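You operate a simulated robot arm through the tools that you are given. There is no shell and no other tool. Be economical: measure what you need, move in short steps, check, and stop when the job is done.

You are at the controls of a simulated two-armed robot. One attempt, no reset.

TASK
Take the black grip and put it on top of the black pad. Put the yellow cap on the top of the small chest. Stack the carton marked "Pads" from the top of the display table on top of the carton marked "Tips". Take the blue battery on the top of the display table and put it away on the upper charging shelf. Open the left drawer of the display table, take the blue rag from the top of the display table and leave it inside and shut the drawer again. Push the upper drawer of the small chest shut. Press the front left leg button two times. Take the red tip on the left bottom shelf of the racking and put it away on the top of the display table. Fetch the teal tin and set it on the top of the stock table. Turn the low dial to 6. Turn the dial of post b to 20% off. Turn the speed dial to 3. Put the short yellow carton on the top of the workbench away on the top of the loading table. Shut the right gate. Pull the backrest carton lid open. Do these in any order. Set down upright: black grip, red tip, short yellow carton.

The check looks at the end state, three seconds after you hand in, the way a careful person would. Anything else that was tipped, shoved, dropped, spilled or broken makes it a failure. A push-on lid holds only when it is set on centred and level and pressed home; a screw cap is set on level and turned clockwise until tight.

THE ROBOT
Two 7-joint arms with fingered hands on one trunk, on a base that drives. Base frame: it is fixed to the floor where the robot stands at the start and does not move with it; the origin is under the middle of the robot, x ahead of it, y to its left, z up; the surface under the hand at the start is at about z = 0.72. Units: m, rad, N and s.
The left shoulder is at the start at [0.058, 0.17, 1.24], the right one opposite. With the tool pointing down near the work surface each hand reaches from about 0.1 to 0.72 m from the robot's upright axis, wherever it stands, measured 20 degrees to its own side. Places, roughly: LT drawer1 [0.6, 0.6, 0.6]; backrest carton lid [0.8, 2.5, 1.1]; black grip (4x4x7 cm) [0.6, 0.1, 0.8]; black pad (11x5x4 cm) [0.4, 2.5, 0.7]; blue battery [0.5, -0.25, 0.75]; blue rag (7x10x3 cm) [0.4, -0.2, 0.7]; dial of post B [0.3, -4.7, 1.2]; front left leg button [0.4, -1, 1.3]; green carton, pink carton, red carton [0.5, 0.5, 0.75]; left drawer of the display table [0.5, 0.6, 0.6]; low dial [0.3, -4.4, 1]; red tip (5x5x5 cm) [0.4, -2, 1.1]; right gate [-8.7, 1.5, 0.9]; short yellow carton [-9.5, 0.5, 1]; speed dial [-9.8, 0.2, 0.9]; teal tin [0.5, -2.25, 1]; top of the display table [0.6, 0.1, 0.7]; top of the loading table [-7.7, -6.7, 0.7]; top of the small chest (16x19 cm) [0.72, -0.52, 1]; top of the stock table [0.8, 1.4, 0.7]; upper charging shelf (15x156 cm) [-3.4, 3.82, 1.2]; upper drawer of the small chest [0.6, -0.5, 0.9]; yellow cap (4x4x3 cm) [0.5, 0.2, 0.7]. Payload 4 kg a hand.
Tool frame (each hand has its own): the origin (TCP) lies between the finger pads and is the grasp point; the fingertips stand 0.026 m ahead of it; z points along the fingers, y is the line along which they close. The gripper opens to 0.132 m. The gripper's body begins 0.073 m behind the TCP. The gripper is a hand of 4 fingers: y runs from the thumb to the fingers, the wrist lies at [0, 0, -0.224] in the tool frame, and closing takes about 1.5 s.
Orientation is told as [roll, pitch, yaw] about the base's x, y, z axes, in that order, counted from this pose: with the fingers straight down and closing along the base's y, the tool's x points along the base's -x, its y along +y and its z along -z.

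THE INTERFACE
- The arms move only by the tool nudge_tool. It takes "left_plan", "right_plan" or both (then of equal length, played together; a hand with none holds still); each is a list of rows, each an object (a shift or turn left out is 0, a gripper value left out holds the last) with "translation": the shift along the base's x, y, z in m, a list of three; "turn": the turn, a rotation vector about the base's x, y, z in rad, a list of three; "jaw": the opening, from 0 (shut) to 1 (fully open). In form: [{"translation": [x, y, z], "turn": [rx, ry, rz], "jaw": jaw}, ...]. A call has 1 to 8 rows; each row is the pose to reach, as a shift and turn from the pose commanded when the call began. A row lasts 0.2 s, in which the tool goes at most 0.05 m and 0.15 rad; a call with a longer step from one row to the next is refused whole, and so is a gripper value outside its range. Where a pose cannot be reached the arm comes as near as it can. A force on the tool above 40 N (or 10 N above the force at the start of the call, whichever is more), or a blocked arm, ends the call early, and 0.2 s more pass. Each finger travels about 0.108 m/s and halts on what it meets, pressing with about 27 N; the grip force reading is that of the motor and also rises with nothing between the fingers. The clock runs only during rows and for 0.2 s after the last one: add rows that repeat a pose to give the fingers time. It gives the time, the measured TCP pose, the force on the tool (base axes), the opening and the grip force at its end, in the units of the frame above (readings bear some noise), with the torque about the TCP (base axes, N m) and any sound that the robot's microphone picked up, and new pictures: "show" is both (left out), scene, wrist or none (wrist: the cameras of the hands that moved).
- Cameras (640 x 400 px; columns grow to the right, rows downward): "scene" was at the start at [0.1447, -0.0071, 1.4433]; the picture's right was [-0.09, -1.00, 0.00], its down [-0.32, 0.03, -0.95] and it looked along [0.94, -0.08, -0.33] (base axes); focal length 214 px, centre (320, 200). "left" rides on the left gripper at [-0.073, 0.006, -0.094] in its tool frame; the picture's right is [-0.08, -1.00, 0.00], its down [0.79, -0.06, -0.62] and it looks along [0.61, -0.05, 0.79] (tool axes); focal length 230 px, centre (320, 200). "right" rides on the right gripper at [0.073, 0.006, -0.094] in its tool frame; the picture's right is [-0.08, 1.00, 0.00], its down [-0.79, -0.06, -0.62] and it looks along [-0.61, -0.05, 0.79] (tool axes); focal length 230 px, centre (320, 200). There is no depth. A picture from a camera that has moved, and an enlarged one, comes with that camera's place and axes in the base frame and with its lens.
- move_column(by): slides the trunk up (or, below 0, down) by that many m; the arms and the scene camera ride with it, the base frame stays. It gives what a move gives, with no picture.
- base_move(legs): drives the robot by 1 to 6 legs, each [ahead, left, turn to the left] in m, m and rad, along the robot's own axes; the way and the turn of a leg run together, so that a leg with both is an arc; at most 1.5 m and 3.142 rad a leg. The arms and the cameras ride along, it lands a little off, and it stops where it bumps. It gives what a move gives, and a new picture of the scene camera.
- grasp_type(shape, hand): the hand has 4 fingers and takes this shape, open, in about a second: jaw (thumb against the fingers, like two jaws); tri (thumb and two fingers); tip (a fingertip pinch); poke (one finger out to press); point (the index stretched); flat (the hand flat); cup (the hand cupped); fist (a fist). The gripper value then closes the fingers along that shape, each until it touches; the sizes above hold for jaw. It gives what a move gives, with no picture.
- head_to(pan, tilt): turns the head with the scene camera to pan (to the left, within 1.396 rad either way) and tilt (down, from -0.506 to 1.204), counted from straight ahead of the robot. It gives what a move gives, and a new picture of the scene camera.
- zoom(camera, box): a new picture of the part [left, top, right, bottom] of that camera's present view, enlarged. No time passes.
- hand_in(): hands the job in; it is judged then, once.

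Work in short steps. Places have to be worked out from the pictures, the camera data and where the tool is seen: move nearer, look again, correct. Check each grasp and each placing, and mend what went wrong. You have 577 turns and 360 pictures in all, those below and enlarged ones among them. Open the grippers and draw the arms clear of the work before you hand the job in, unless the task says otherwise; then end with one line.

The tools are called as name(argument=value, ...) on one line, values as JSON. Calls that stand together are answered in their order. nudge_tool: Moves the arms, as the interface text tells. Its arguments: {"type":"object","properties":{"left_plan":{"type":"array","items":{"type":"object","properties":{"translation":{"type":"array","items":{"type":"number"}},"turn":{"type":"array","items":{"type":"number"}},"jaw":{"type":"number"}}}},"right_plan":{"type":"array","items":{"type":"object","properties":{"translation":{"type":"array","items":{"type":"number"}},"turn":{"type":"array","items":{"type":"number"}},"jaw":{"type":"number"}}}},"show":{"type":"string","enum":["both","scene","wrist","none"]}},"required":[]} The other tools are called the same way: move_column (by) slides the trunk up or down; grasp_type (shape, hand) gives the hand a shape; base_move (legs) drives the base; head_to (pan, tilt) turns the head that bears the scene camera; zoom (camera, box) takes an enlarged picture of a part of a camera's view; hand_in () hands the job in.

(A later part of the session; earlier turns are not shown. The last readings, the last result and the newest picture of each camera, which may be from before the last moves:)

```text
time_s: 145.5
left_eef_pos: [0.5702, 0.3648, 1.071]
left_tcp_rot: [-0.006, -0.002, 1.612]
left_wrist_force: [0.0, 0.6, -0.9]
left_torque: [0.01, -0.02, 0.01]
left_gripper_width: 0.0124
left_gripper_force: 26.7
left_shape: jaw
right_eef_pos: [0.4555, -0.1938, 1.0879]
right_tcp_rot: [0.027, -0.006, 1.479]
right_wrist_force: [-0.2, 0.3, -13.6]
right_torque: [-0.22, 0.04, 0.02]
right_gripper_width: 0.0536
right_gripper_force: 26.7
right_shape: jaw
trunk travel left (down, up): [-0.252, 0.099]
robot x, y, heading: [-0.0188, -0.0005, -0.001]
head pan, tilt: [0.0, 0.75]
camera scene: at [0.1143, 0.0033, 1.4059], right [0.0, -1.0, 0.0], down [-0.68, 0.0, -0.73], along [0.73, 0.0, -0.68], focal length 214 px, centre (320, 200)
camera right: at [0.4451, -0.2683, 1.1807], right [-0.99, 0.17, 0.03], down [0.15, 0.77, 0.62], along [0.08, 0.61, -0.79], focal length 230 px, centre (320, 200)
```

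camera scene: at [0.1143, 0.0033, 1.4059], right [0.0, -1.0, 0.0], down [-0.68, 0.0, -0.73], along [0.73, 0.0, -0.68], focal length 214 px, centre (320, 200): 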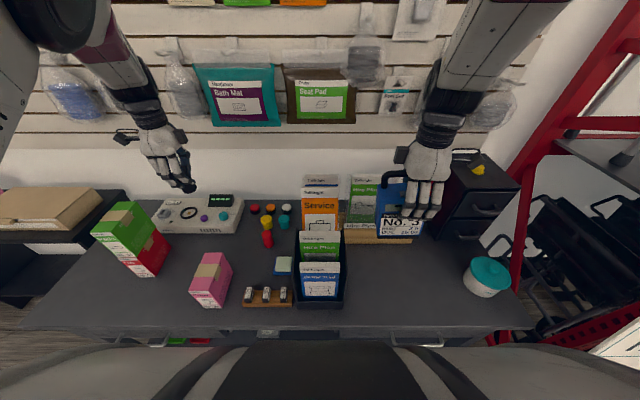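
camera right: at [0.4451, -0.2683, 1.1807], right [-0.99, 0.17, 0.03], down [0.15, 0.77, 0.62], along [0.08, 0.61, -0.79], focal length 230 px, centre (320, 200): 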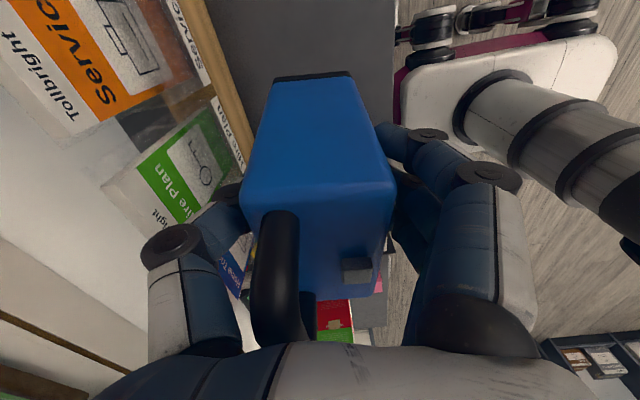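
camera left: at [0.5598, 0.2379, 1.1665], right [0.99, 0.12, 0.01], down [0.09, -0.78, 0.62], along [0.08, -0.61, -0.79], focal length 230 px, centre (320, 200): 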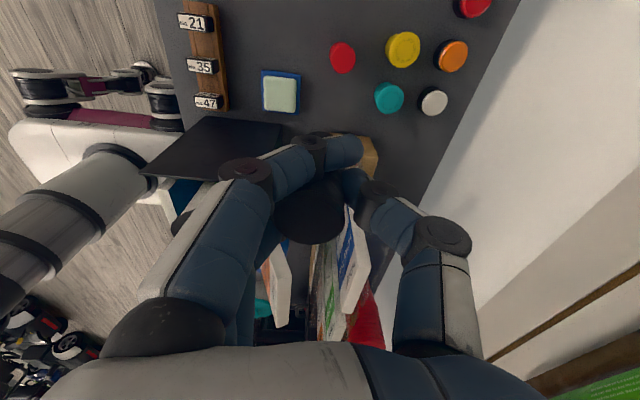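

Battery held. Back off and drive left toward the chair area.

base_move(legs=[[-0.5, 0, 0], [0, 1.4, 0]])

head_to(pan=0.5, tilt=0.5)

```text
time_s: 160.5
left_eef_pos: [0.0366, 1.7799, 1.0702]
left_tcp_rot: [-0.006, -0.002, 1.635]
left_wrist_force: [-0.6, -0.1, 0.0]
left_torque: [0.0, 0.0, 0.0]
left_gripper_width: 0.0124
left_gripper_force: 27.1
left_shape: jaw
right_eef_pos: [-0.0601, 1.2191, 1.0919]
right_tcp_rot: [0.013, -0.008, 1.509]
right_wrist_force: [-0.1, -0.6, -13.9]
right_torque: [-0.2, 0.03, 0.0]
right_gripper_width: 0.0535
right_gripper_force: 27.0
right_shape: jaw
trunk travel left (down, up): [-0.252, 0.099]
robot x, y, heading: [-0.5483, 1.4016, 0.021]
head pan, tilt: [0.0, 0.75]
camera scene: at [-0.4097, 1.4066, 1.4057], right [0.02, -1.0, 0.0], down [-0.68, -0.02, -0.73], along [0.73, 0.02, -0.68], focal length 214 px, centre (320, 200)
```

scene: 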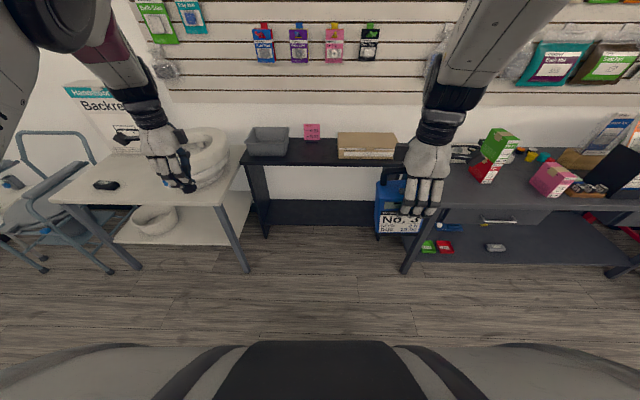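

```text
time_s: 161.5
left_eef_pos: [0.0378, 1.7786, 1.0711]
left_tcp_rot: [-0.005, -0.003, 1.636]
left_wrist_force: [-0.4, -0.9, -0.9]
left_torque: [0.02, 0.01, 0.02]
left_gripper_width: 0.0124
left_gripper_force: 27.4
left_shape: jaw
right_eef_pos: [-0.061, 1.2172, 1.0921]
right_tcp_rot: [0.014, -0.016, 1.504]
right_wrist_force: [0.1, 0.9, -12.0]
right_torque: [-0.2, 0.05, 0.02]
right_gripper_width: 0.0535
right_gripper_force: 27.4
right_shape: jaw
trunk travel left (down, up): [-0.252, 0.099]
robot x, y, heading: [-0.5475, 1.4005, 0.031]
head pan, tilt: [0.499, 0.499]
camera scene: at [-0.4136, 1.45, 1.4276], right [0.5, -0.87, 0.0], down [-0.42, -0.24, -0.88], along [0.76, 0.44, -0.48], focal length 214 px, centre (320, 200)
```

scene: 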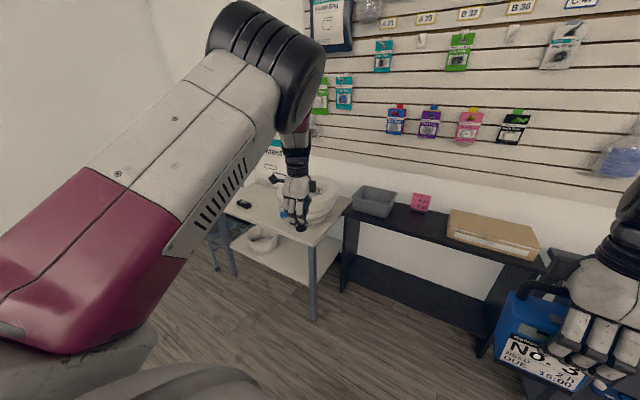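

Pad at about (0.39, 2.48) on the white table. Drive left 0.7 m and look down.

base_move(legs=[[0, 0.72, -0.03]])

head_to(pan=0.35, tilt=0.6)

```text
time_s: 168.2
left_eef_pos: [0.0378, 2.4847, 1.071]
left_tcp_rot: [-0.005, -0.002, 1.609]
left_wrist_force: [-0.3, 0.1, -0.5]
left_torque: [-0.02, 0.02, -0.01]
left_gripper_width: 0.0126
left_gripper_force: 27.3
left_shape: jaw
right_eef_pos: [-0.0737, 1.9265, 1.0928]
right_tcp_rot: [0.013, -0.016, 1.481]
right_wrist_force: [-1.2, 0.1, -12.3]
right_torque: [-0.18, 0.06, 0.02]
right_gripper_width: 0.0537
right_gripper_force: 26.6
right_shape: jaw
trunk travel left (down, up): [-0.252, 0.099]
robot x, y, heading: [-0.5515, 2.1212, 0.001]
head pan, tilt: [0.499, 0.499]
camera scene: at [-0.4209, 2.167, 1.4276], right [0.48, -0.88, 0.0], down [-0.42, -0.23, -0.88], along [0.77, 0.42, -0.48], focal length 214 px, centre (320, 200)
```

scene: 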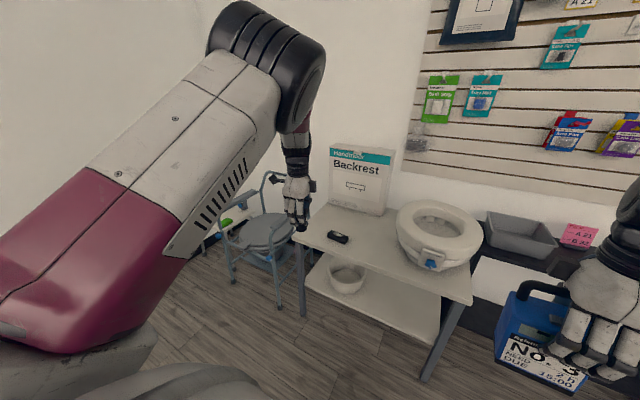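

```text
time_s: 168.9
left_eef_pos: [0.0389, 2.4843, 1.0707]
left_tcp_rot: [-0.006, -0.003, 1.609]
left_wrist_force: [-0.9, -0.1, -0.9]
left_torque: [0.01, -0.01, 0.01]
left_gripper_width: 0.0125
left_gripper_force: 26.9
left_shape: jaw
right_eef_pos: [-0.0738, 1.9263, 1.0937]
right_tcp_rot: [0.013, -0.018, 1.478]
right_wrist_force: [0.5, 0.3, -13.2]
right_torque: [-0.2, 0.02, -0.05]
right_gripper_width: 0.0535
right_gripper_force: 27.1
right_shape: jaw
trunk travel left (down, up): [-0.252, 0.099]
robot x, y, heading: [-0.5543, 2.1236, -0.006]
head pan, tilt: [0.351, 0.6]
camera scene: at [-0.4178, 2.1538, 1.4186], right [0.34, -0.94, 0.0], down [-0.53, -0.19, -0.82], along [0.77, 0.28, -0.57], focal length 214 px, centre (320, 200)
```

scene: 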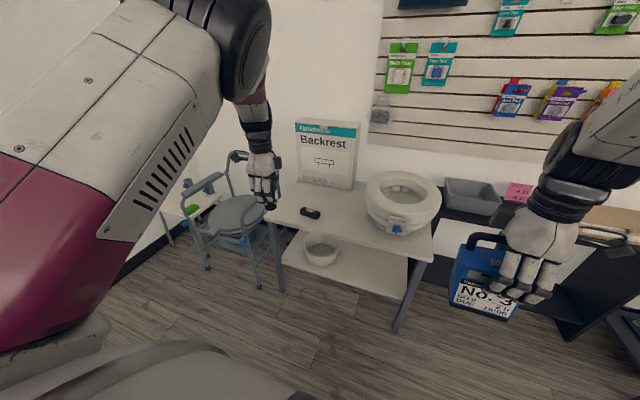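

zoom(camera="scene", box=[270, 100, 390, 230])

```text
3.08 times, centred on (330, 165) of scene
camera zoom: at [-0.4178, 2.1538, 1.4186], right [0.34, -0.94, 0.0], down [-0.53, -0.19, -0.82], along [0.77, 0.28, -0.57], focal length 660 px, centre (289, 308)
```

zoom: 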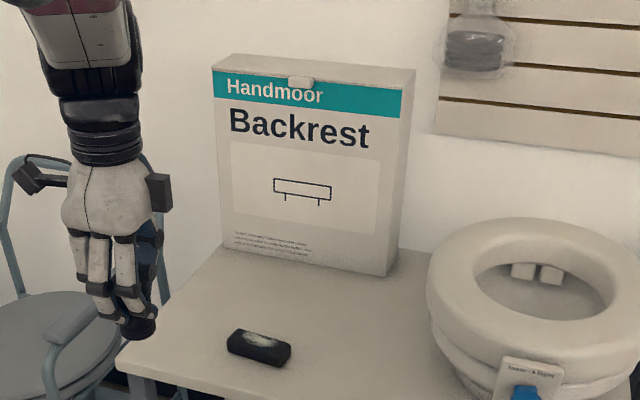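

Pad ≈(0.36, 2.487). Carton front x≈0.70 with a tab at (0.70, 2.54, 1.08). Drive forward 0.25 m and look with the left camera.

base_move(legs=[[0.25, 0, 0.005]])

nudge_tool(left_plan=[{"translation": [0.03, 0, -0.03]}, {"translation": [0.05, 0, -0.07]}, {"translation": [0.07, 0, -0.11]}], show="both")

```text
time_s: 170.7
left_eef_pos: [0.2811, 2.4897, 1.0712]
left_tcp_rot: [-0.006, -0.004, 1.62]
left_wrist_force: [0.7, 0.3, -0.9]
left_torque: [-0.02, 0.01, -0.02]
left_gripper_width: 0.0125
left_gripper_force: 27.0
left_shape: jaw
right_eef_pos: [0.175, 1.9313, 1.0924]
right_tcp_rot: [0.014, -0.017, 1.487]
right_wrist_force: [0.1, 0.2, -12.6]
right_torque: [-0.22, 0.03, -0.01]
right_gripper_width: 0.0533
right_gripper_force: 27.2
right_shape: jaw
trunk travel left (down, up): [-0.252, 0.099]
robot x, y, heading: [-0.3087, 2.1221, 0.006]
head pan, tilt: [0.351, 0.6]
camera scene: at [-0.1716, 2.1557, 1.4185], right [0.35, -0.94, 0.0], down [-0.53, -0.2, -0.82], along [0.77, 0.29, -0.57], focal length 214 px, centre (320, 200)
```

scene: 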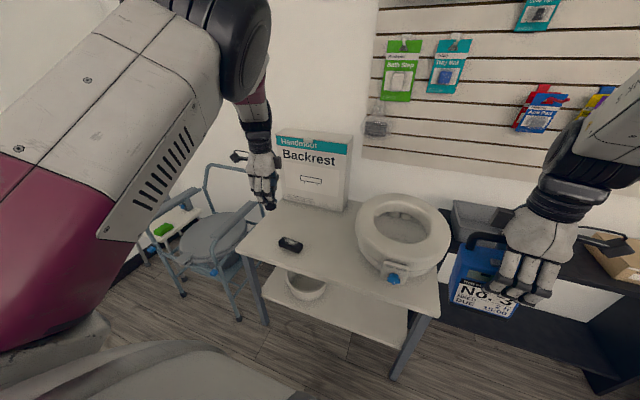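

```text
time_s: 171.5
left_eef_pos: [0.3521, 2.492, 0.9594]
left_tcp_rot: [-0.005, -0.001, 1.62]
left_wrist_force: [0.9, -0.2, -0.3]
left_torque: [0.03, 0.01, -0.01]
left_gripper_width: 0.012
left_gripper_force: 27.4
left_shape: jaw
right_eef_pos: [0.1729, 1.9313, 1.0927]
right_tcp_rot: [0.016, -0.017, 1.488]
right_wrist_force: [0.5, 0.4, -13.7]
right_torque: [-0.2, 0.02, -0.06]
right_gripper_width: 0.0533
right_gripper_force: 27.2
right_shape: jaw
trunk travel left (down, up): [-0.252, 0.099]
robot x, y, heading: [-0.3079, 2.124, 0.013]
head pan, tilt: [0.351, 0.6]
camera scene: at [-0.171, 2.1565, 1.4183], right [0.35, -0.94, 0.0], down [-0.53, -0.2, -0.82], along [0.77, 0.29, -0.57], focal length 214 px, centre (320, 200)
camera left: at [0.3421, 2.5642, 1.0532], right [0.99, 0.13, 0.01], down [0.1, -0.78, 0.62], along [0.08, -0.61, -0.79], focal length 230 px, centre (320, 200)
```

scene: 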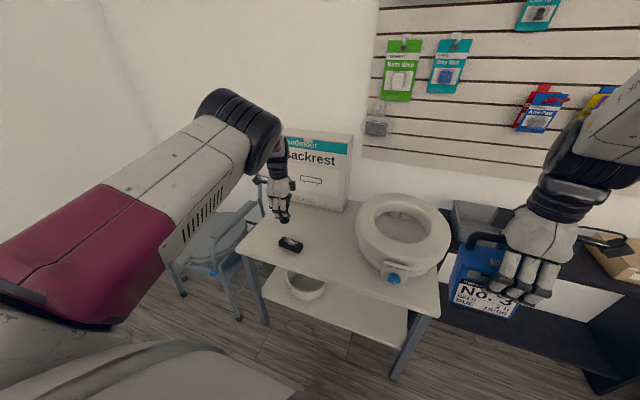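
left: 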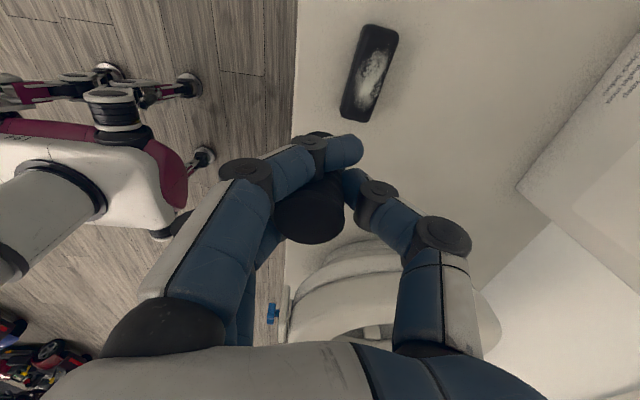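

Pad seen at about (0.404, 2.53). Move there, lower to 0.88, look again.

nudge_tool(left_plan=[{"translation": [0.025, 0.02, -0.02]}, {"translation": [0.052, 0.038, -0.04]}, {"translation": [0.052, 0.038, -0.07]}], show="both")

zoom(camera="scene", box=[240, 190, 340, 270])

```text
time_s: 172.3
left_eef_pos: [0.3823, 2.5236, 0.8963]
left_tcp_rot: [-0.006, 0.0, 1.62]
left_wrist_force: [-0.5, -0.2, -0.3]
left_torque: [-0.03, 0.04, -0.03]
left_gripper_width: 0.0124
left_gripper_force: 27.0
left_shape: jaw
left hand out of reach, approached as far as the arm can: row 2, 3
right_eef_pos: [0.1739, 1.9316, 1.093]
right_tcp_rot: [0.015, -0.017, 1.487]
right_wrist_force: [0.7, 0.4, -13.0]
right_torque: [-0.17, 0.07, 0.01]
right_gripper_width: 0.0533
right_gripper_force: 27.1
right_shape: jaw
trunk travel left (down, up): [-0.252, 0.099]
robot x, y, heading: [-0.3075, 2.1277, 0.014]
head pan, tilt: [0.351, 0.6]
camera scene: at [-0.1715, 2.1561, 1.4184], right [0.35, -0.94, 0.0], down [-0.53, -0.2, -0.82], along [0.77, 0.29, -0.57], focal length 214 px, centre (320, 200)
camera left: at [0.3734, 2.5957, 0.9901], right [0.99, 0.13, 0.0], down [0.1, -0.78, 0.62], along [0.08, -0.61, -0.79], focal length 230 px, centre (320, 200)
```

scene: 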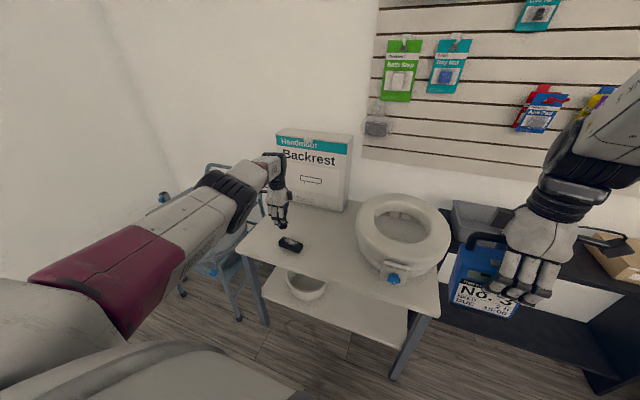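
left: 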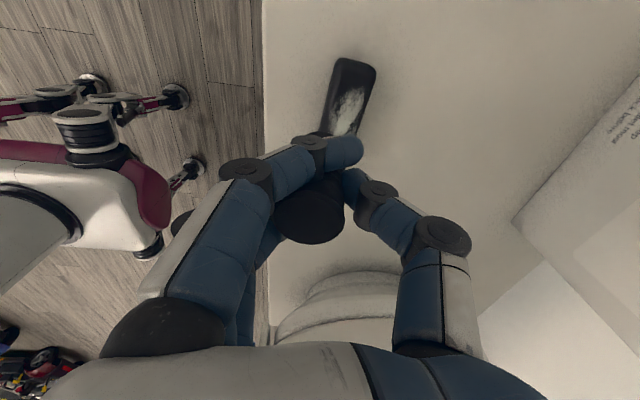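

```text
5.00 times, centred on (290, 230) of scene
camera zoom: at [-0.1715, 2.1561, 1.4184], right [0.35, -0.94, 0.0], down [-0.53, -0.2, -0.82], along [0.77, 0.29, -0.57], focal length 1072 px, centre (470, 50)
```

zoom: 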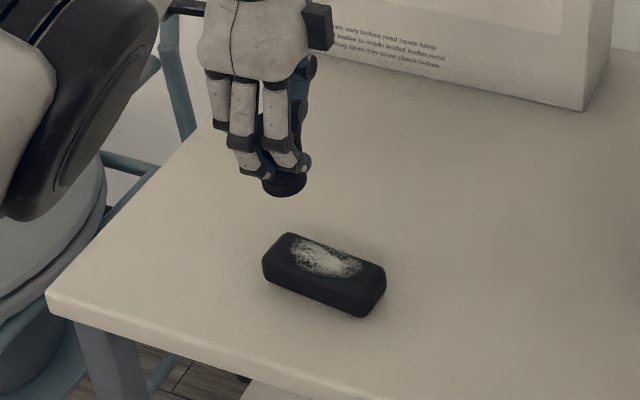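

Triangulating gives pad centre (0.415, 2.521), top z≈0.72. The arm is at its limit; drive forward 6 cm.

base_move(legs=[[0.06, 0, -0.012]])

nudge_tool(left_plan=[{"translation": [-0.005, 0, -0.01]}], show="wrist")

```text
time_s: 173.3
left_eef_pos: [0.4487, 2.5138, 0.895]
left_tcp_rot: [-0.005, -0.003, 1.608]
left_wrist_force: [0.3, 0.6, -0.8]
left_torque: [0.02, 0.03, -0.01]
left_gripper_width: 0.0123
left_gripper_force: 27.3
left_shape: jaw
right_eef_pos: [0.2321, 1.9253, 1.0925]
right_tcp_rot: [0.012, -0.017, 1.476]
right_wrist_force: [0.9, -0.2, -13.0]
right_torque: [-0.2, 0.06, 0.0]
right_gripper_width: 0.0534
right_gripper_force: 27.2
right_shape: jaw
trunk travel left (down, up): [-0.252, 0.099]
robot x, y, heading: [-0.247, 2.1259, -0.006]
head pan, tilt: [0.351, 0.6]
camera scene: at [-0.1108, 2.1541, 1.4183], right [0.34, -0.94, 0.0], down [-0.53, -0.19, -0.82], along [0.78, 0.28, -0.57], focal length 214 px, centre (320, 200)
```

scene: 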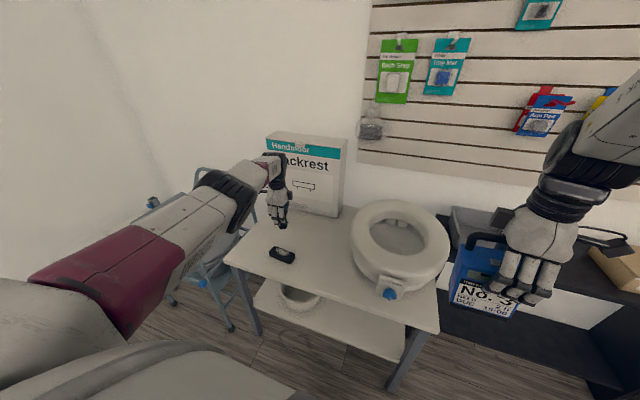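

```text
time_s: 173.7
left_eef_pos: [0.4414, 2.5152, 0.8874]
left_tcp_rot: [-0.007, -0.002, 1.608]
left_wrist_force: [0.9, 0.1, 0.3]
left_torque: [-0.01, 0.02, 0.0]
left_gripper_width: 0.0123
left_gripper_force: 27.0
left_shape: jaw
right_eef_pos: [0.2296, 1.9258, 1.0927]
right_tcp_rot: [0.016, -0.019, 1.474]
right_wrist_force: [0.4, -0.6, -13.5]
right_torque: [-0.22, 0.03, 0.03]
right_gripper_width: 0.0534
right_gripper_force: 27.3
right_shape: jaw
trunk travel left (down, up): [-0.252, 0.099]
robot x, y, heading: [-0.2515, 2.1246, -0.007]
head pan, tilt: [0.351, 0.6]
camera left: at [0.4327, 2.5864, 0.9812], right [0.99, 0.11, 0.01], down [0.09, -0.78, 0.62], along [0.08, -0.61, -0.79], focal length 230 px, centre (320, 200)
```

left: 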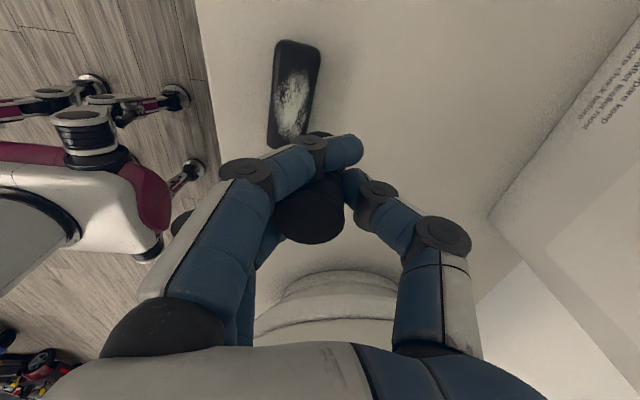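

Pad centre (0.414, 2.522) confirmed. Align and lower to just above.

nudge_tool(left_plan=[{"translation": [-0.015, 0.005, -0.02]}, {"translation": [-0.027, 0.007, -0.05]}, {"translation": [-0.027, 0.007, -0.085]}], show="both")

zoom(camera="scene", box=[230, 190, 330, 270])

```text
time_s: 174.5
left_eef_pos: [0.4148, 2.5215, 0.7982]
left_tcp_rot: [-0.006, 0.0, 1.607]
left_wrist_force: [1.0, 0.0, 0.1]
left_torque: [-0.01, 0.01, 0.02]
left_gripper_width: 0.0121
left_gripper_force: 27.1
left_shape: jaw
right_eef_pos: [0.2313, 1.9261, 1.0922]
right_tcp_rot: [0.014, -0.018, 1.474]
right_wrist_force: [-0.8, 0.4, -13.0]
right_torque: [-0.19, 0.05, 0.03]
right_gripper_width: 0.0536
right_gripper_force: 27.3
right_shape: jaw
trunk travel left (down, up): [-0.252, 0.099]
robot x, y, heading: [-0.2456, 2.1293, -0.003]
head pan, tilt: [0.351, 0.6]
camera scene: at [-0.1119, 2.155, 1.4184], right [0.34, -0.94, 0.0], down [-0.53, -0.19, -0.82], along [0.78, 0.28, -0.57], focal length 214 px, centre (320, 200)
camera left: at [0.4063, 2.5944, 0.8932], right [0.99, 0.11, 0.01], down [0.09, -0.78, 0.62], along [0.07, -0.61, -0.79], focal length 230 px, centre (320, 200)
```

scene: 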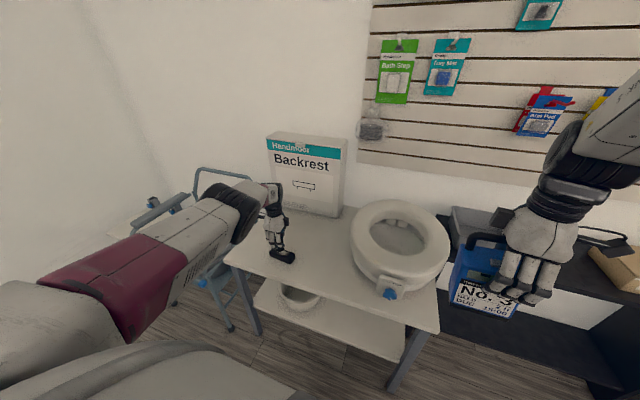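
left: 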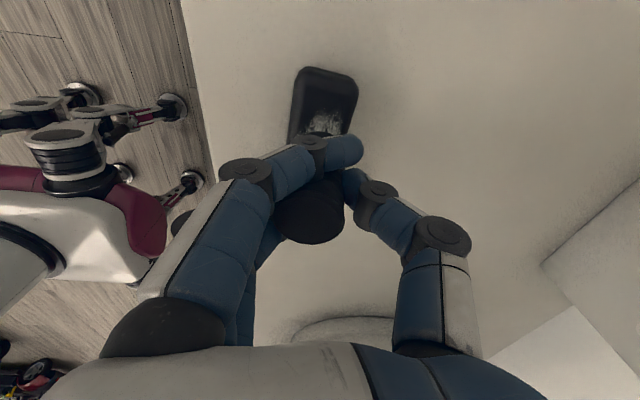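

```text
5.00 times, centred on (280, 230) of scene
camera zoom: at [-0.1119, 2.155, 1.4184], right [0.34, -0.94, 0.0], down [-0.53, -0.19, -0.82], along [0.78, 0.28, -0.57], focal length 1072 px, centre (520, 50)
```

zoom: 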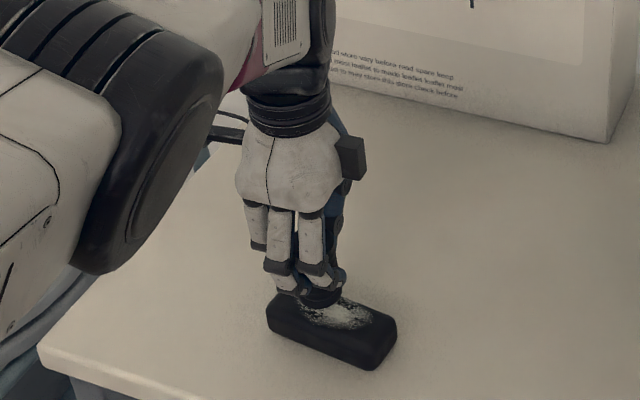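

Nearly centred; nudge −8 mm in y and lower to contact.

nudge_tool(left_plan=[{"translation": [0, -0.008, 0]}, {"translation": [0, -0.008, -0.015]}, {"translation": [0, -0.008, -0.024]}, {"translation": [0, -0.008, -0.03]}], show="none")

zoom(camera="scene", box=[240, 210, 320, 270])

```text
time_s: 175.5
left_eef_pos: [0.4135, 2.5134, 0.7795]
left_tcp_rot: [-0.02, -0.006, 1.605]
left_wrist_force: [13.7, 7.3, 34.7]
left_torque: [0.05, -0.26, 0.02]
left_gripper_width: 0.0153
left_gripper_force: 26.9
left_shape: jaw
left hand out of reach, approached as far as the arm can: row 4
right_eef_pos: [0.2278, 1.9244, 1.0953]
right_tcp_rot: [0.011, -0.02, 1.474]
right_wrist_force: [0.9, 0.1, -13.0]
right_torque: [-0.2, 0.01, -0.02]
right_gripper_width: 0.0534
right_gripper_force: 27.2
right_shape: jaw
trunk travel left (down, up): [-0.252, 0.099]
robot x, y, heading: [-0.2477, 2.1223, -0.004]
head pan, tilt: [0.351, 0.6]
```

```text
6.67 times, centred on (280, 240) of scene
camera zoom: at [-0.1147, 2.153, 1.4194], right [0.34, -0.94, 0.0], down [-0.53, -0.19, -0.83], along [0.78, 0.28, -0.56], focal length 1430 px, centre (587, -67)
```

zoom: 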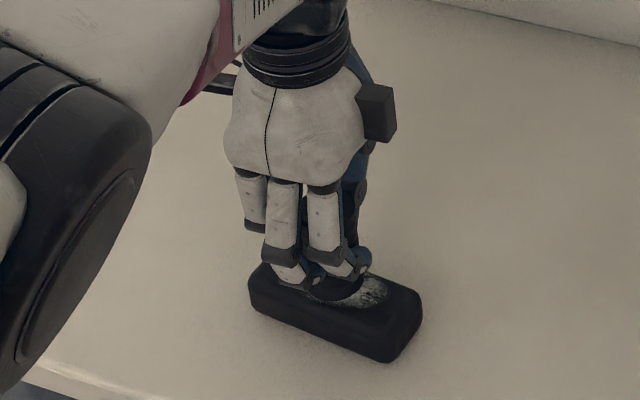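

Contact. Relieve the load, then open slowly.

nudge_tool(left_plan=[{"translation": [0, 0, 0.008]}, {"translation": [0, 0, 0.01]}], show="none")

nudge_tool(left_plan=[{"jaw": 0.2}, {"jaw": 0.3}, {"jaw": 0.4}, {"jaw": 0.5}, {"jaw": 0.5}], show="wrist")

zoom(camera="scene", box=[240, 210, 320, 270])

```text
time_s: 176.1
left_eef_pos: [0.4121, 2.5124, 0.7812]
left_tcp_rot: [-0.004, -0.001, 1.607]
left_wrist_force: [7.9, 4.1, 14.7]
left_torque: [0.03, -0.21, 0.01]
left_gripper_width: 0.015
left_gripper_force: 26.9
left_shape: jaw
right_eef_pos: [0.2292, 1.926, 1.0925]
right_tcp_rot: [0.015, -0.016, 1.476]
right_wrist_force: [0.0, 0.6, -12.5]
right_torque: [-0.2, 0.01, 0.0]
right_gripper_width: 0.0532
right_gripper_force: 27.3
right_shape: jaw
trunk travel left (down, up): [-0.252, 0.099]
robot x, y, heading: [-0.2491, 2.1213, -0.006]
head pan, tilt: [0.351, 0.6]
```

```text
time_s: 177.3
left_eef_pos: [0.4116, 2.5133, 0.7819]
left_tcp_rot: [-0.005, -0.002, 1.607]
left_wrist_force: [0.2, -0.3, 0.0]
left_torque: [0.03, 0.01, 0.0]
left_gripper_width: 0.0653
left_gripper_force: 0.1
left_shape: jaw
right_eef_pos: [0.2301, 1.9253, 1.0921]
right_tcp_rot: [0.013, -0.019, 1.475]
right_wrist_force: [0.4, -0.3, -12.9]
right_torque: [-0.16, 0.04, 0.01]
right_gripper_width: 0.0537
right_gripper_force: 26.2
right_shape: jaw
trunk travel left (down, up): [-0.252, 0.099]
robot x, y, heading: [-0.249, 2.1254, -0.004]
head pan, tilt: [0.351, 0.6]
camera left: at [0.4038, 2.5854, 0.8764], right [0.99, 0.11, 0.0], down [0.09, -0.78, 0.62], along [0.07, -0.61, -0.79], focal length 230 px, centre (320, 200)
```

left: 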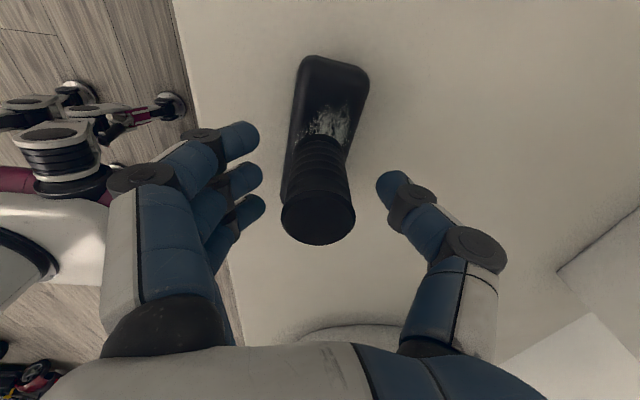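

```text
6.67 times, centred on (280, 240) of scene
camera zoom: at [-0.1125, 2.1541, 1.4185], right [0.34, -0.94, 0.0], down [-0.53, -0.19, -0.82], along [0.78, 0.28, -0.57], focal length 1430 px, centre (587, -67)
```

zoom: 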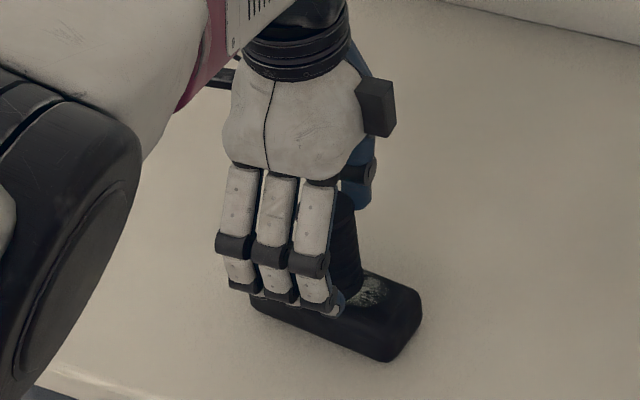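

Grip stands on the pad. Retreat upward.

nudge_tool(left_plan=[{"translation": [0, 0, 0.03]}, {"translation": [0, 0, 0.07]}, {"translation": [0, 0, 0.12]}, {"translation": [0, 0, 0.17]}, {"translation": [0, 0, 0.22]}, {"translation": [0, 0, 0.27]}, {"translation": [0.03, 0, 0.31]}], show="scene")

zoom(camera="scene", box=[230, 110, 370, 270])

```text
time_s: 178.9
left_eef_pos: [0.4518, 2.5144, 1.0933]
left_tcp_rot: [-0.004, 0.0, 1.608]
left_wrist_force: [0.0, -0.3, -0.8]
left_torque: [0.01, -0.02, -0.03]
left_gripper_width: 0.0654
left_gripper_force: 0.1
left_shape: jaw
left hand out of reach, approached as far as the arm can: row 1, 2, 3, 4, 5, 6, 7
right_eef_pos: [0.2307, 1.9249, 1.0933]
right_tcp_rot: [0.016, -0.018, 1.475]
right_wrist_force: [-0.3, -0.5, -13.1]
right_torque: [-0.2, 0.04, -0.01]
right_gripper_width: 0.053
right_gripper_force: 26.8
right_shape: jaw
trunk travel left (down, up): [-0.252, 0.099]
robot x, y, heading: [-0.2492, 2.127, -0.01]
head pan, tilt: [0.351, 0.6]
camera scene: at [-0.113, 2.1541, 1.4186], right [0.34, -0.94, 0.0], down [-0.53, -0.19, -0.83], along [0.78, 0.28, -0.57], focal length 214 px, centre (320, 200)
```

scene: 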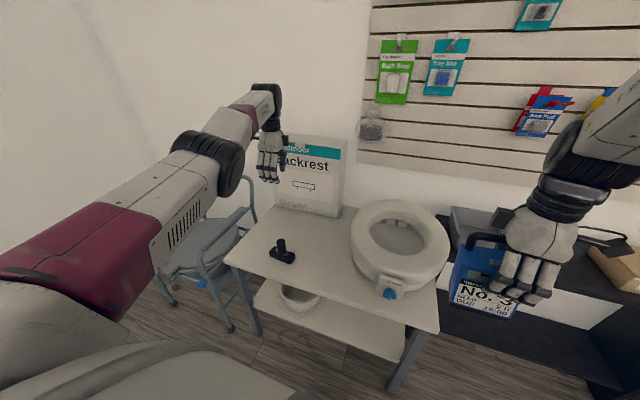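

```text
2.50 times, centred on (300, 190) of scene
camera zoom: at [-0.113, 2.1541, 1.4186], right [0.34, -0.94, 0.0], down [-0.53, -0.19, -0.83], along [0.78, 0.28, -0.57], focal length 536 px, centre (370, 225)
```

zoom: 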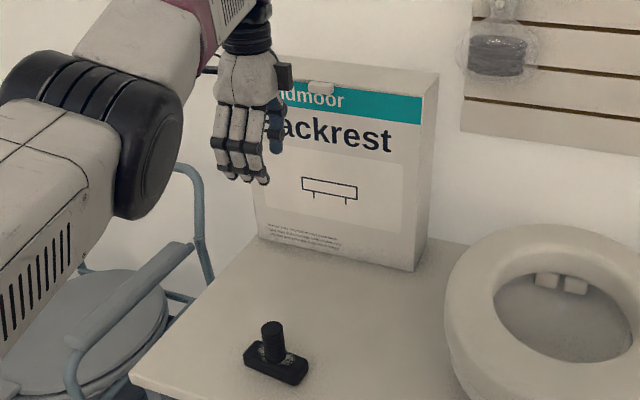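

Grip task done. Zoom at the carton's lid and tab.

zoom(camera="scene", box=[280, 125, 350, 165])

```text
9.14 times, centred on (315, 145) of scene
camera zoom: at [-0.113, 2.1541, 1.4186], right [0.34, -0.94, 0.0], down [-0.53, -0.19, -0.83], along [0.78, 0.28, -0.57], focal length 1961 px, centre (366, 703)
```

zoom: 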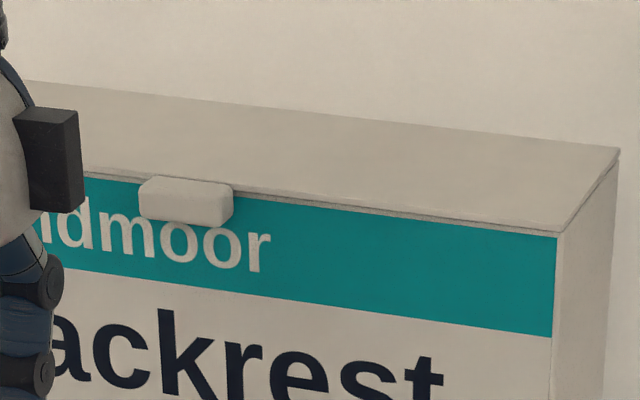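

Plan: point the left hand forward and pinch the tab sideways. First turn the hand back to yaw 0.

nudge_tool(left_plan=[{"translation": [-0.02, -0.02, 0], "turn": [0, 0, -0.15]}, {"translation": [-0.04, -0.04, 0], "turn": [0, 0, -0.3]}, {"translation": [-0.06, -0.06, 0], "turn": [0, 0, -0.45]}, {"translation": [-0.07, -0.08, 0], "turn": [0, 0, -0.6]}, {"translation": [-0.08, -0.1, 0], "turn": [0, 0, -0.75]}, {"translation": [-0.08, -0.12, 0], "turn": [0, 0, -0.9]}, {"translation": [-0.08, -0.14, 0], "turn": [0, 0, -1.05]}, {"translation": [-0.08, -0.16, 0], "turn": [0, 0, -1.2]}], show="none")

nudge_tool(left_plan=[{"turn": [0, 0, -0.15]}, {"turn": [0, 0, -0.3]}, {"turn": [0, 0, -0.41]}], show="none")

nudge_tool(left_plan=[{"turn": [0, -0.14, 0]}, {"turn": [0, -0.28, 0]}, {"turn": [0, -0.42, 0]}, {"turn": [0, -0.56, 0]}, {"turn": [0, -0.7, 0]}, {"turn": [0, -0.84, 0]}, {"turn": [0, -0.98, 0]}, {"turn": [0, -1.12, 0]}], show="scene")

```text
time_s: 180.7
left_eef_pos: [0.4669, 2.3487, 1.1034]
left_tcp_rot: [-0.005, 0.001, 0.404]
left_wrist_force: [0.2, -0.8, 0.2]
left_torque: [0.0, 0.02, 0.0]
left_gripper_width: 0.0654
left_gripper_force: 0.1
left_shape: jaw
left hand out of reach, approached as far as the arm can: row 1, 2, 3, 4, 5, 6, 7, 8
right_eef_pos: [0.231, 1.9247, 1.0931]
right_tcp_rot: [0.014, -0.018, 1.475]
right_wrist_force: [1.0, -0.5, -12.6]
right_torque: [-0.21, 0.04, -0.04]
right_gripper_width: 0.0532
right_gripper_force: 27.2
right_shape: jaw
trunk travel left (down, up): [-0.252, 0.099]
robot x, y, heading: [-0.2457, 2.1256, -0.005]
head pan, tilt: [0.351, 0.6]
```

```text
time_s: 181.5
left_eef_pos: [0.4659, 2.3506, 1.1046]
left_tcp_rot: [-0.006, 0.003, -0.005]
left_wrist_force: [0.7, -0.1, -0.1]
left_torque: [0.01, 0.0, 0.01]
left_gripper_width: 0.0654
left_gripper_force: 0.0
left_shape: jaw
right_eef_pos: [0.2315, 1.9255, 1.0924]
right_tcp_rot: [0.015, -0.018, 1.476]
right_wrist_force: [-0.6, -0.4, -12.2]
right_torque: [-0.18, 0.01, 0.01]
right_gripper_width: 0.0534
right_gripper_force: 26.7
right_shape: jaw
trunk travel left (down, up): [-0.252, 0.099]
robot x, y, heading: [-0.2474, 2.122, -0.001]
head pan, tilt: [0.351, 0.6]
```

```text
time_s: 183.3
left_eef_pos: [0.6734, 2.3549, 1.1106]
left_tcp_rot: [-0.001, -1.122, -0.007]
left_wrist_force: [0.6, -0.9, 0.6]
left_torque: [-0.01, 0.01, 0.01]
left_gripper_width: 0.0651
left_gripper_force: 0.0
left_shape: jaw
left hand out of reach, approached as far as the arm can: row 1, 2, 3, 4, 5, 6, 7, 8
right_eef_pos: [0.2319, 1.9259, 1.0931]
right_tcp_rot: [0.016, -0.017, 1.476]
right_wrist_force: [0.2, 0.0, -12.6]
right_torque: [-0.18, 0.05, 0.02]
right_gripper_width: 0.0533
right_gripper_force: 27.5
right_shape: jaw
trunk travel left (down, up): [-0.252, 0.099]
robot x, y, heading: [-0.2486, 2.1249, -0.005]
head pan, tilt: [0.351, 0.6]
camera scene: at [-0.112, 2.1541, 1.4185], right [0.34, -0.94, 0.0], down [-0.53, -0.19, -0.82], along [0.78, 0.28, -0.57], focal length 214 px, centre (320, 200)
```

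scene: 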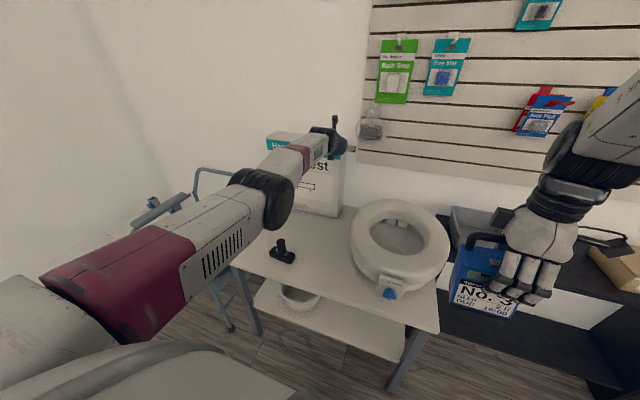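

Back the base 0.12 m and finish the pitch.

base_move(legs=[[-0.12, 0.2, 0.005]])

nudge_tool(left_plan=[{"turn": [0, -0.14, 0]}, {"turn": [0, -0.28, 0]}, {"turn": [0, -0.44, 0]}], show="wrist")

```text
time_s: 185.6
left_eef_pos: [0.5545, 2.5508, 1.1113]
left_tcp_rot: [0.001, -1.12, -0.006]
left_wrist_force: [0.2, 0.1, 0.1]
left_torque: [0.01, 0.01, -0.01]
left_gripper_width: 0.0654
left_gripper_force: 0.0
left_shape: jaw
right_eef_pos: [0.1137, 2.1212, 1.0932]
right_tcp_rot: [0.014, -0.017, 1.477]
right_wrist_force: [-0.2, 0.6, -12.7]
right_torque: [-0.23, 0.04, 0.0]
right_gripper_width: 0.0533
right_gripper_force: 26.3
right_shape: jaw
trunk travel left (down, up): [-0.252, 0.099]
robot x, y, heading: [-0.3635, 2.3161, -0.0]
head pan, tilt: [0.351, 0.6]
camera scene: at [-0.2305, 2.3497, 1.4186], right [0.34, -0.94, 0.0], down [-0.53, -0.19, -0.82], along [0.78, 0.28, -0.57], focal length 214 px, centre (320, 200)
```

scene: 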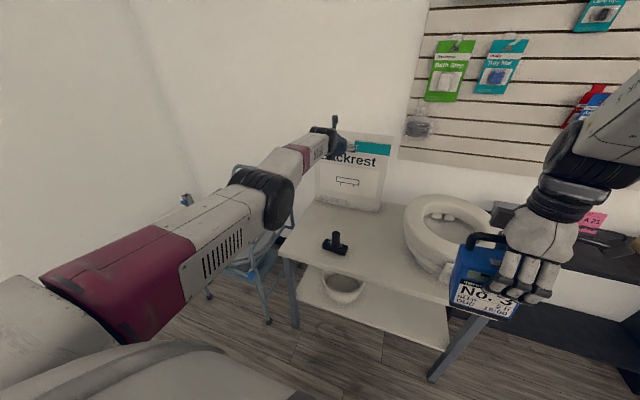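

```text
refused: row 3 steps farther than a row can; nothing moved
```

nudge_tool(left_plan=[{"turn": [0, -0.14, 0]}, {"turn": [0, -0.28, 0]}, {"turn": [0, -0.42, 0]}, {"turn": [0, -0.45, 0]}], show="wrist")

```text
time_s: 186.6
left_eef_pos: [0.5652, 2.549, 1.1098]
left_tcp_rot: [1.799, -1.567, -1.804]
left_wrist_force: [0.1, -0.1, -0.4]
left_torque: [-0.01, 0.01, -0.06]
left_gripper_width: 0.0655
left_gripper_force: 0.1
left_shape: jaw
left hand out of reach, approached as far as the arm can: row 1, 2, 3, 4
right_eef_pos: [0.1133, 2.1198, 1.0919]
right_tcp_rot: [0.014, -0.018, 1.477]
right_wrist_force: [0.4, 0.0, -12.9]
right_torque: [-0.22, 0.03, 0.0]
right_gripper_width: 0.0534
right_gripper_force: 26.9
right_shape: jaw
trunk travel left (down, up): [-0.252, 0.099]
robot x, y, heading: [-0.3645, 2.3179, -0.002]
head pan, tilt: [0.351, 0.6]
camera left: at [0.4712, 2.5561, 1.1829], right [-0.01, -1.0, 0.07], down [-0.62, -0.06, -0.79], along [0.79, -0.05, -0.61], focal length 230 px, centre (320, 200)
```

left: 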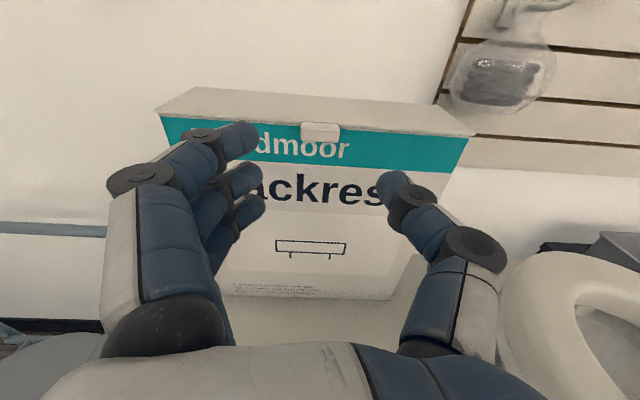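

Tab straight ahead at about (0.755, 2.547, 1.07). Lower 4 cm and advance.

nudge_tool(left_plan=[{"translation": [0.03, 0, -0.03]}, {"translation": [0.07, 0, -0.04]}, {"translation": [0.11, 0, -0.04]}], show="wrist")

zoom(camera="left", box=[200, 60, 440, 260])

```text
time_s: 187.4
left_eef_pos: [0.5634, 2.5406, 1.0956]
left_tcp_rot: [1.127, -1.567, -1.135]
left_wrist_force: [-0.6, 1.1, -0.1]
left_torque: [0.0, 0.01, 0.0]
left_gripper_width: 0.0654
left_gripper_force: 0.1
left_shape: jaw
left hand out of reach, approached as far as the arm can: row 1, 2, 3
right_eef_pos: [0.1123, 2.1208, 1.0937]
right_tcp_rot: [0.015, -0.017, 1.477]
right_wrist_force: [0.0, 0.1, -12.0]
right_torque: [-0.21, 0.01, 0.01]
right_gripper_width: 0.0533
right_gripper_force: 27.0
right_shape: jaw
trunk travel left (down, up): [-0.252, 0.099]
robot x, y, heading: [-0.3648, 2.3187, -0.004]
head pan, tilt: [0.351, 0.6]
camera left: at [0.4703, 2.5465, 1.1705], right [-0.01, -1.0, 0.07], down [-0.62, -0.06, -0.78], along [0.79, -0.05, -0.62], focal length 230 px, centre (320, 200)
```

left: 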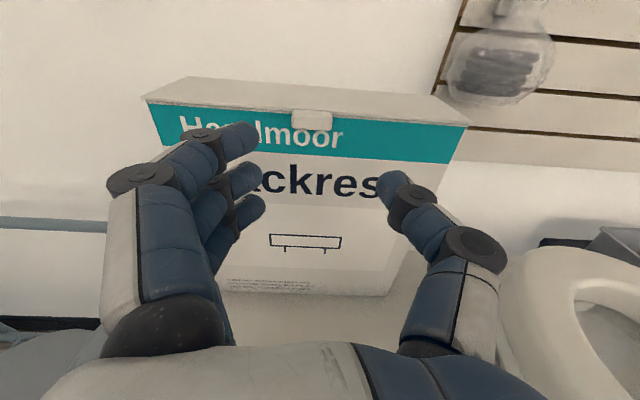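

```text
2.00 times, centred on (320, 160) of left
camera zoom: at [0.4703, 2.5465, 1.1705], right [-0.01, -1.0, 0.07], down [-0.62, -0.06, -0.78], along [0.79, -0.05, -0.62], focal length 460 px, centre (320, 280)
```

zoom: 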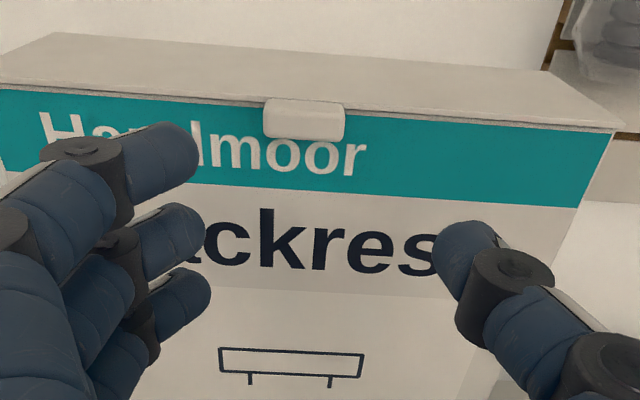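

Arm fully stretched; drive the base forward 0.13 m.

base_move(legs=[[0.12, 0, 0]])

nudge_tool(left_plan=[{"translation": [-0.08, 0, 0]}, {"translation": [-0.08, 0.005, -0.01]}], show="wrist")

```text
time_s: 188.7
left_eef_pos: [0.6831, 2.5417, 1.0952]
left_tcp_rot: [0.931, -1.567, -0.937]
left_wrist_force: [-0.2, -0.5, -0.6]
left_torque: [0.03, -0.03, -0.02]
left_gripper_width: 0.0653
left_gripper_force: 0.1
left_shape: jaw
right_eef_pos: [0.2307, 2.1218, 1.0917]
right_tcp_rot: [0.012, -0.018, 1.478]
right_wrist_force: [0.7, -0.1, -12.6]
right_torque: [-0.2, 0.02, -0.02]
right_gripper_width: 0.0531
right_gripper_force: 27.2
right_shape: jaw
trunk travel left (down, up): [-0.252, 0.099]
robot x, y, heading: [-0.2482, 2.3175, -0.008]
head pan, tilt: [0.351, 0.6]
camera scene: at [-0.1111, 2.3491, 1.4185], right [0.34, -0.94, 0.0], down [-0.53, -0.19, -0.82], along [0.77, 0.28, -0.57], focal length 214 px, centre (320, 200)
```

scene: 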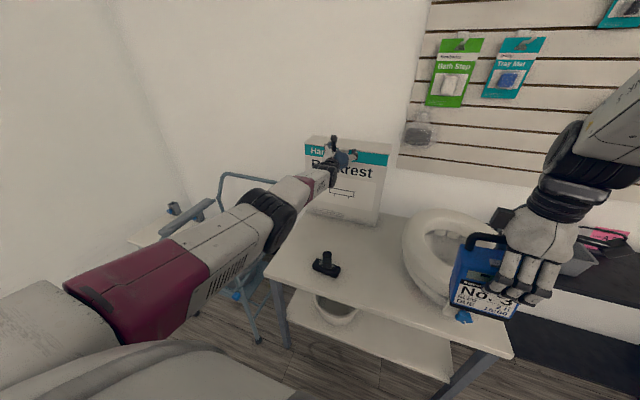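

```text
refused: row 1 steps farther than a row can; nothing moved
```

nudge_tool(left_plan=[{"translation": [-0.04, 0.003, 0]}, {"translation": [-0.08, 0.005, -0.01]}], show="wrist")

```text
time_s: 189.3
left_eef_pos: [0.673, 2.5445, 1.0688]
left_tcp_rot: [1.186, -1.568, -1.189]
left_wrist_force: [-0.1, 0.2, -0.1]
left_torque: [-0.01, -0.01, 0.01]
left_gripper_width: 0.0656
left_gripper_force: 0.0
left_shape: jaw
left hand out of reach, approached as far as the arm can: row 1, 2
right_eef_pos: [0.2308, 2.1218, 1.0912]
right_tcp_rot: [0.014, -0.019, 1.476]
right_wrist_force: [0.0, -0.5, -13.6]
right_torque: [-0.17, 0.04, -0.01]
right_gripper_width: 0.0534
right_gripper_force: 26.7
right_shape: jaw
trunk travel left (down, up): [-0.252, 0.099]
robot x, y, heading: [-0.2467, 2.3189, -0.0]
head pan, tilt: [0.351, 0.6]
camera left: at [0.5802, 2.5495, 1.1424], right [0.0, -1.0, 0.07], down [-0.62, -0.06, -0.78], along [0.79, -0.05, -0.62], focal length 230 px, centre (320, 200)
```

left: 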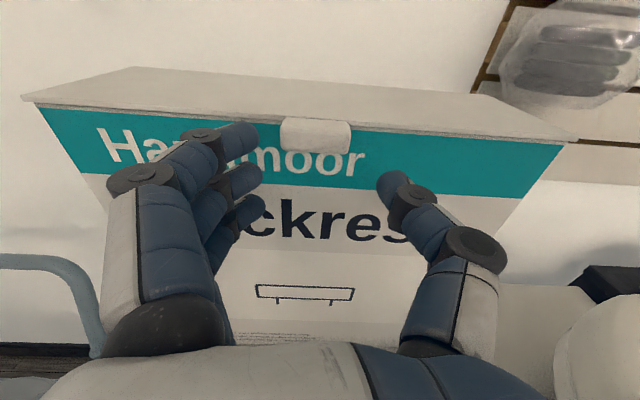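

Lid edge at x≈0.74, tab z≈1.08. Adjust up slightly and check the response.

nudge_tool(left_plan=[{"translation": [0.02, 0.0, 0.01]}], show="none")

```text
time_s: 189.7
left_eef_pos: [0.6778, 2.5402, 1.0913]
left_tcp_rot: [1.291, -1.567, -1.296]
left_wrist_force: [-0.5, -0.7, 0.1]
left_torque: [0.03, 0.01, -0.04]
left_gripper_width: 0.0653
left_gripper_force: 0.1
left_shape: jaw
left hand out of reach, approached as far as the arm can: row 1
right_eef_pos: [0.2307, 2.1218, 1.0937]
right_tcp_rot: [0.014, -0.018, 1.479]
right_wrist_force: [-0.4, 0.1, -12.3]
right_torque: [-0.17, 0.04, 0.01]
right_gripper_width: 0.0534
right_gripper_force: 27.4
right_shape: jaw
trunk travel left (down, up): [-0.252, 0.099]
robot x, y, heading: [-0.2452, 2.3227, -0.001]
head pan, tilt: [0.351, 0.6]
```

Retract the arm into its workspace, then drive forward.

nudge_tool(left_plan=[{"translation": [-0.04, 0.0, 0]}, {"translation": [-0.08, 0.0, 0]}, {"translation": [-0.12, 0.005, 0]}, {"translation": [-0.16, 0.005, 0]}, {"translation": [-0.18, 0.005, 0]}], show="none")

```text
time_s: 190.9
left_eef_pos: [0.6685, 2.5431, 1.0501]
left_tcp_rot: [1.194, -1.568, -1.199]
left_wrist_force: [0.3, -0.4, 0.1]
left_torque: [0.03, -0.02, 0.02]
left_gripper_width: 0.0655
left_gripper_force: 0.0
left_shape: jaw
left hand out of reach, approached as far as the arm can: row 1, 2, 3, 4, 5
right_eef_pos: [0.2304, 2.1224, 1.0938]
right_tcp_rot: [0.014, -0.017, 1.479]
right_wrist_force: [-0.3, 0.5, -13.3]
right_torque: [-0.18, 0.01, 0.0]
right_gripper_width: 0.0534
right_gripper_force: 27.2
right_shape: jaw
trunk travel left (down, up): [-0.252, 0.099]
robot x, y, heading: [-0.2438, 2.3183, -0.004]
head pan, tilt: [0.351, 0.6]
```

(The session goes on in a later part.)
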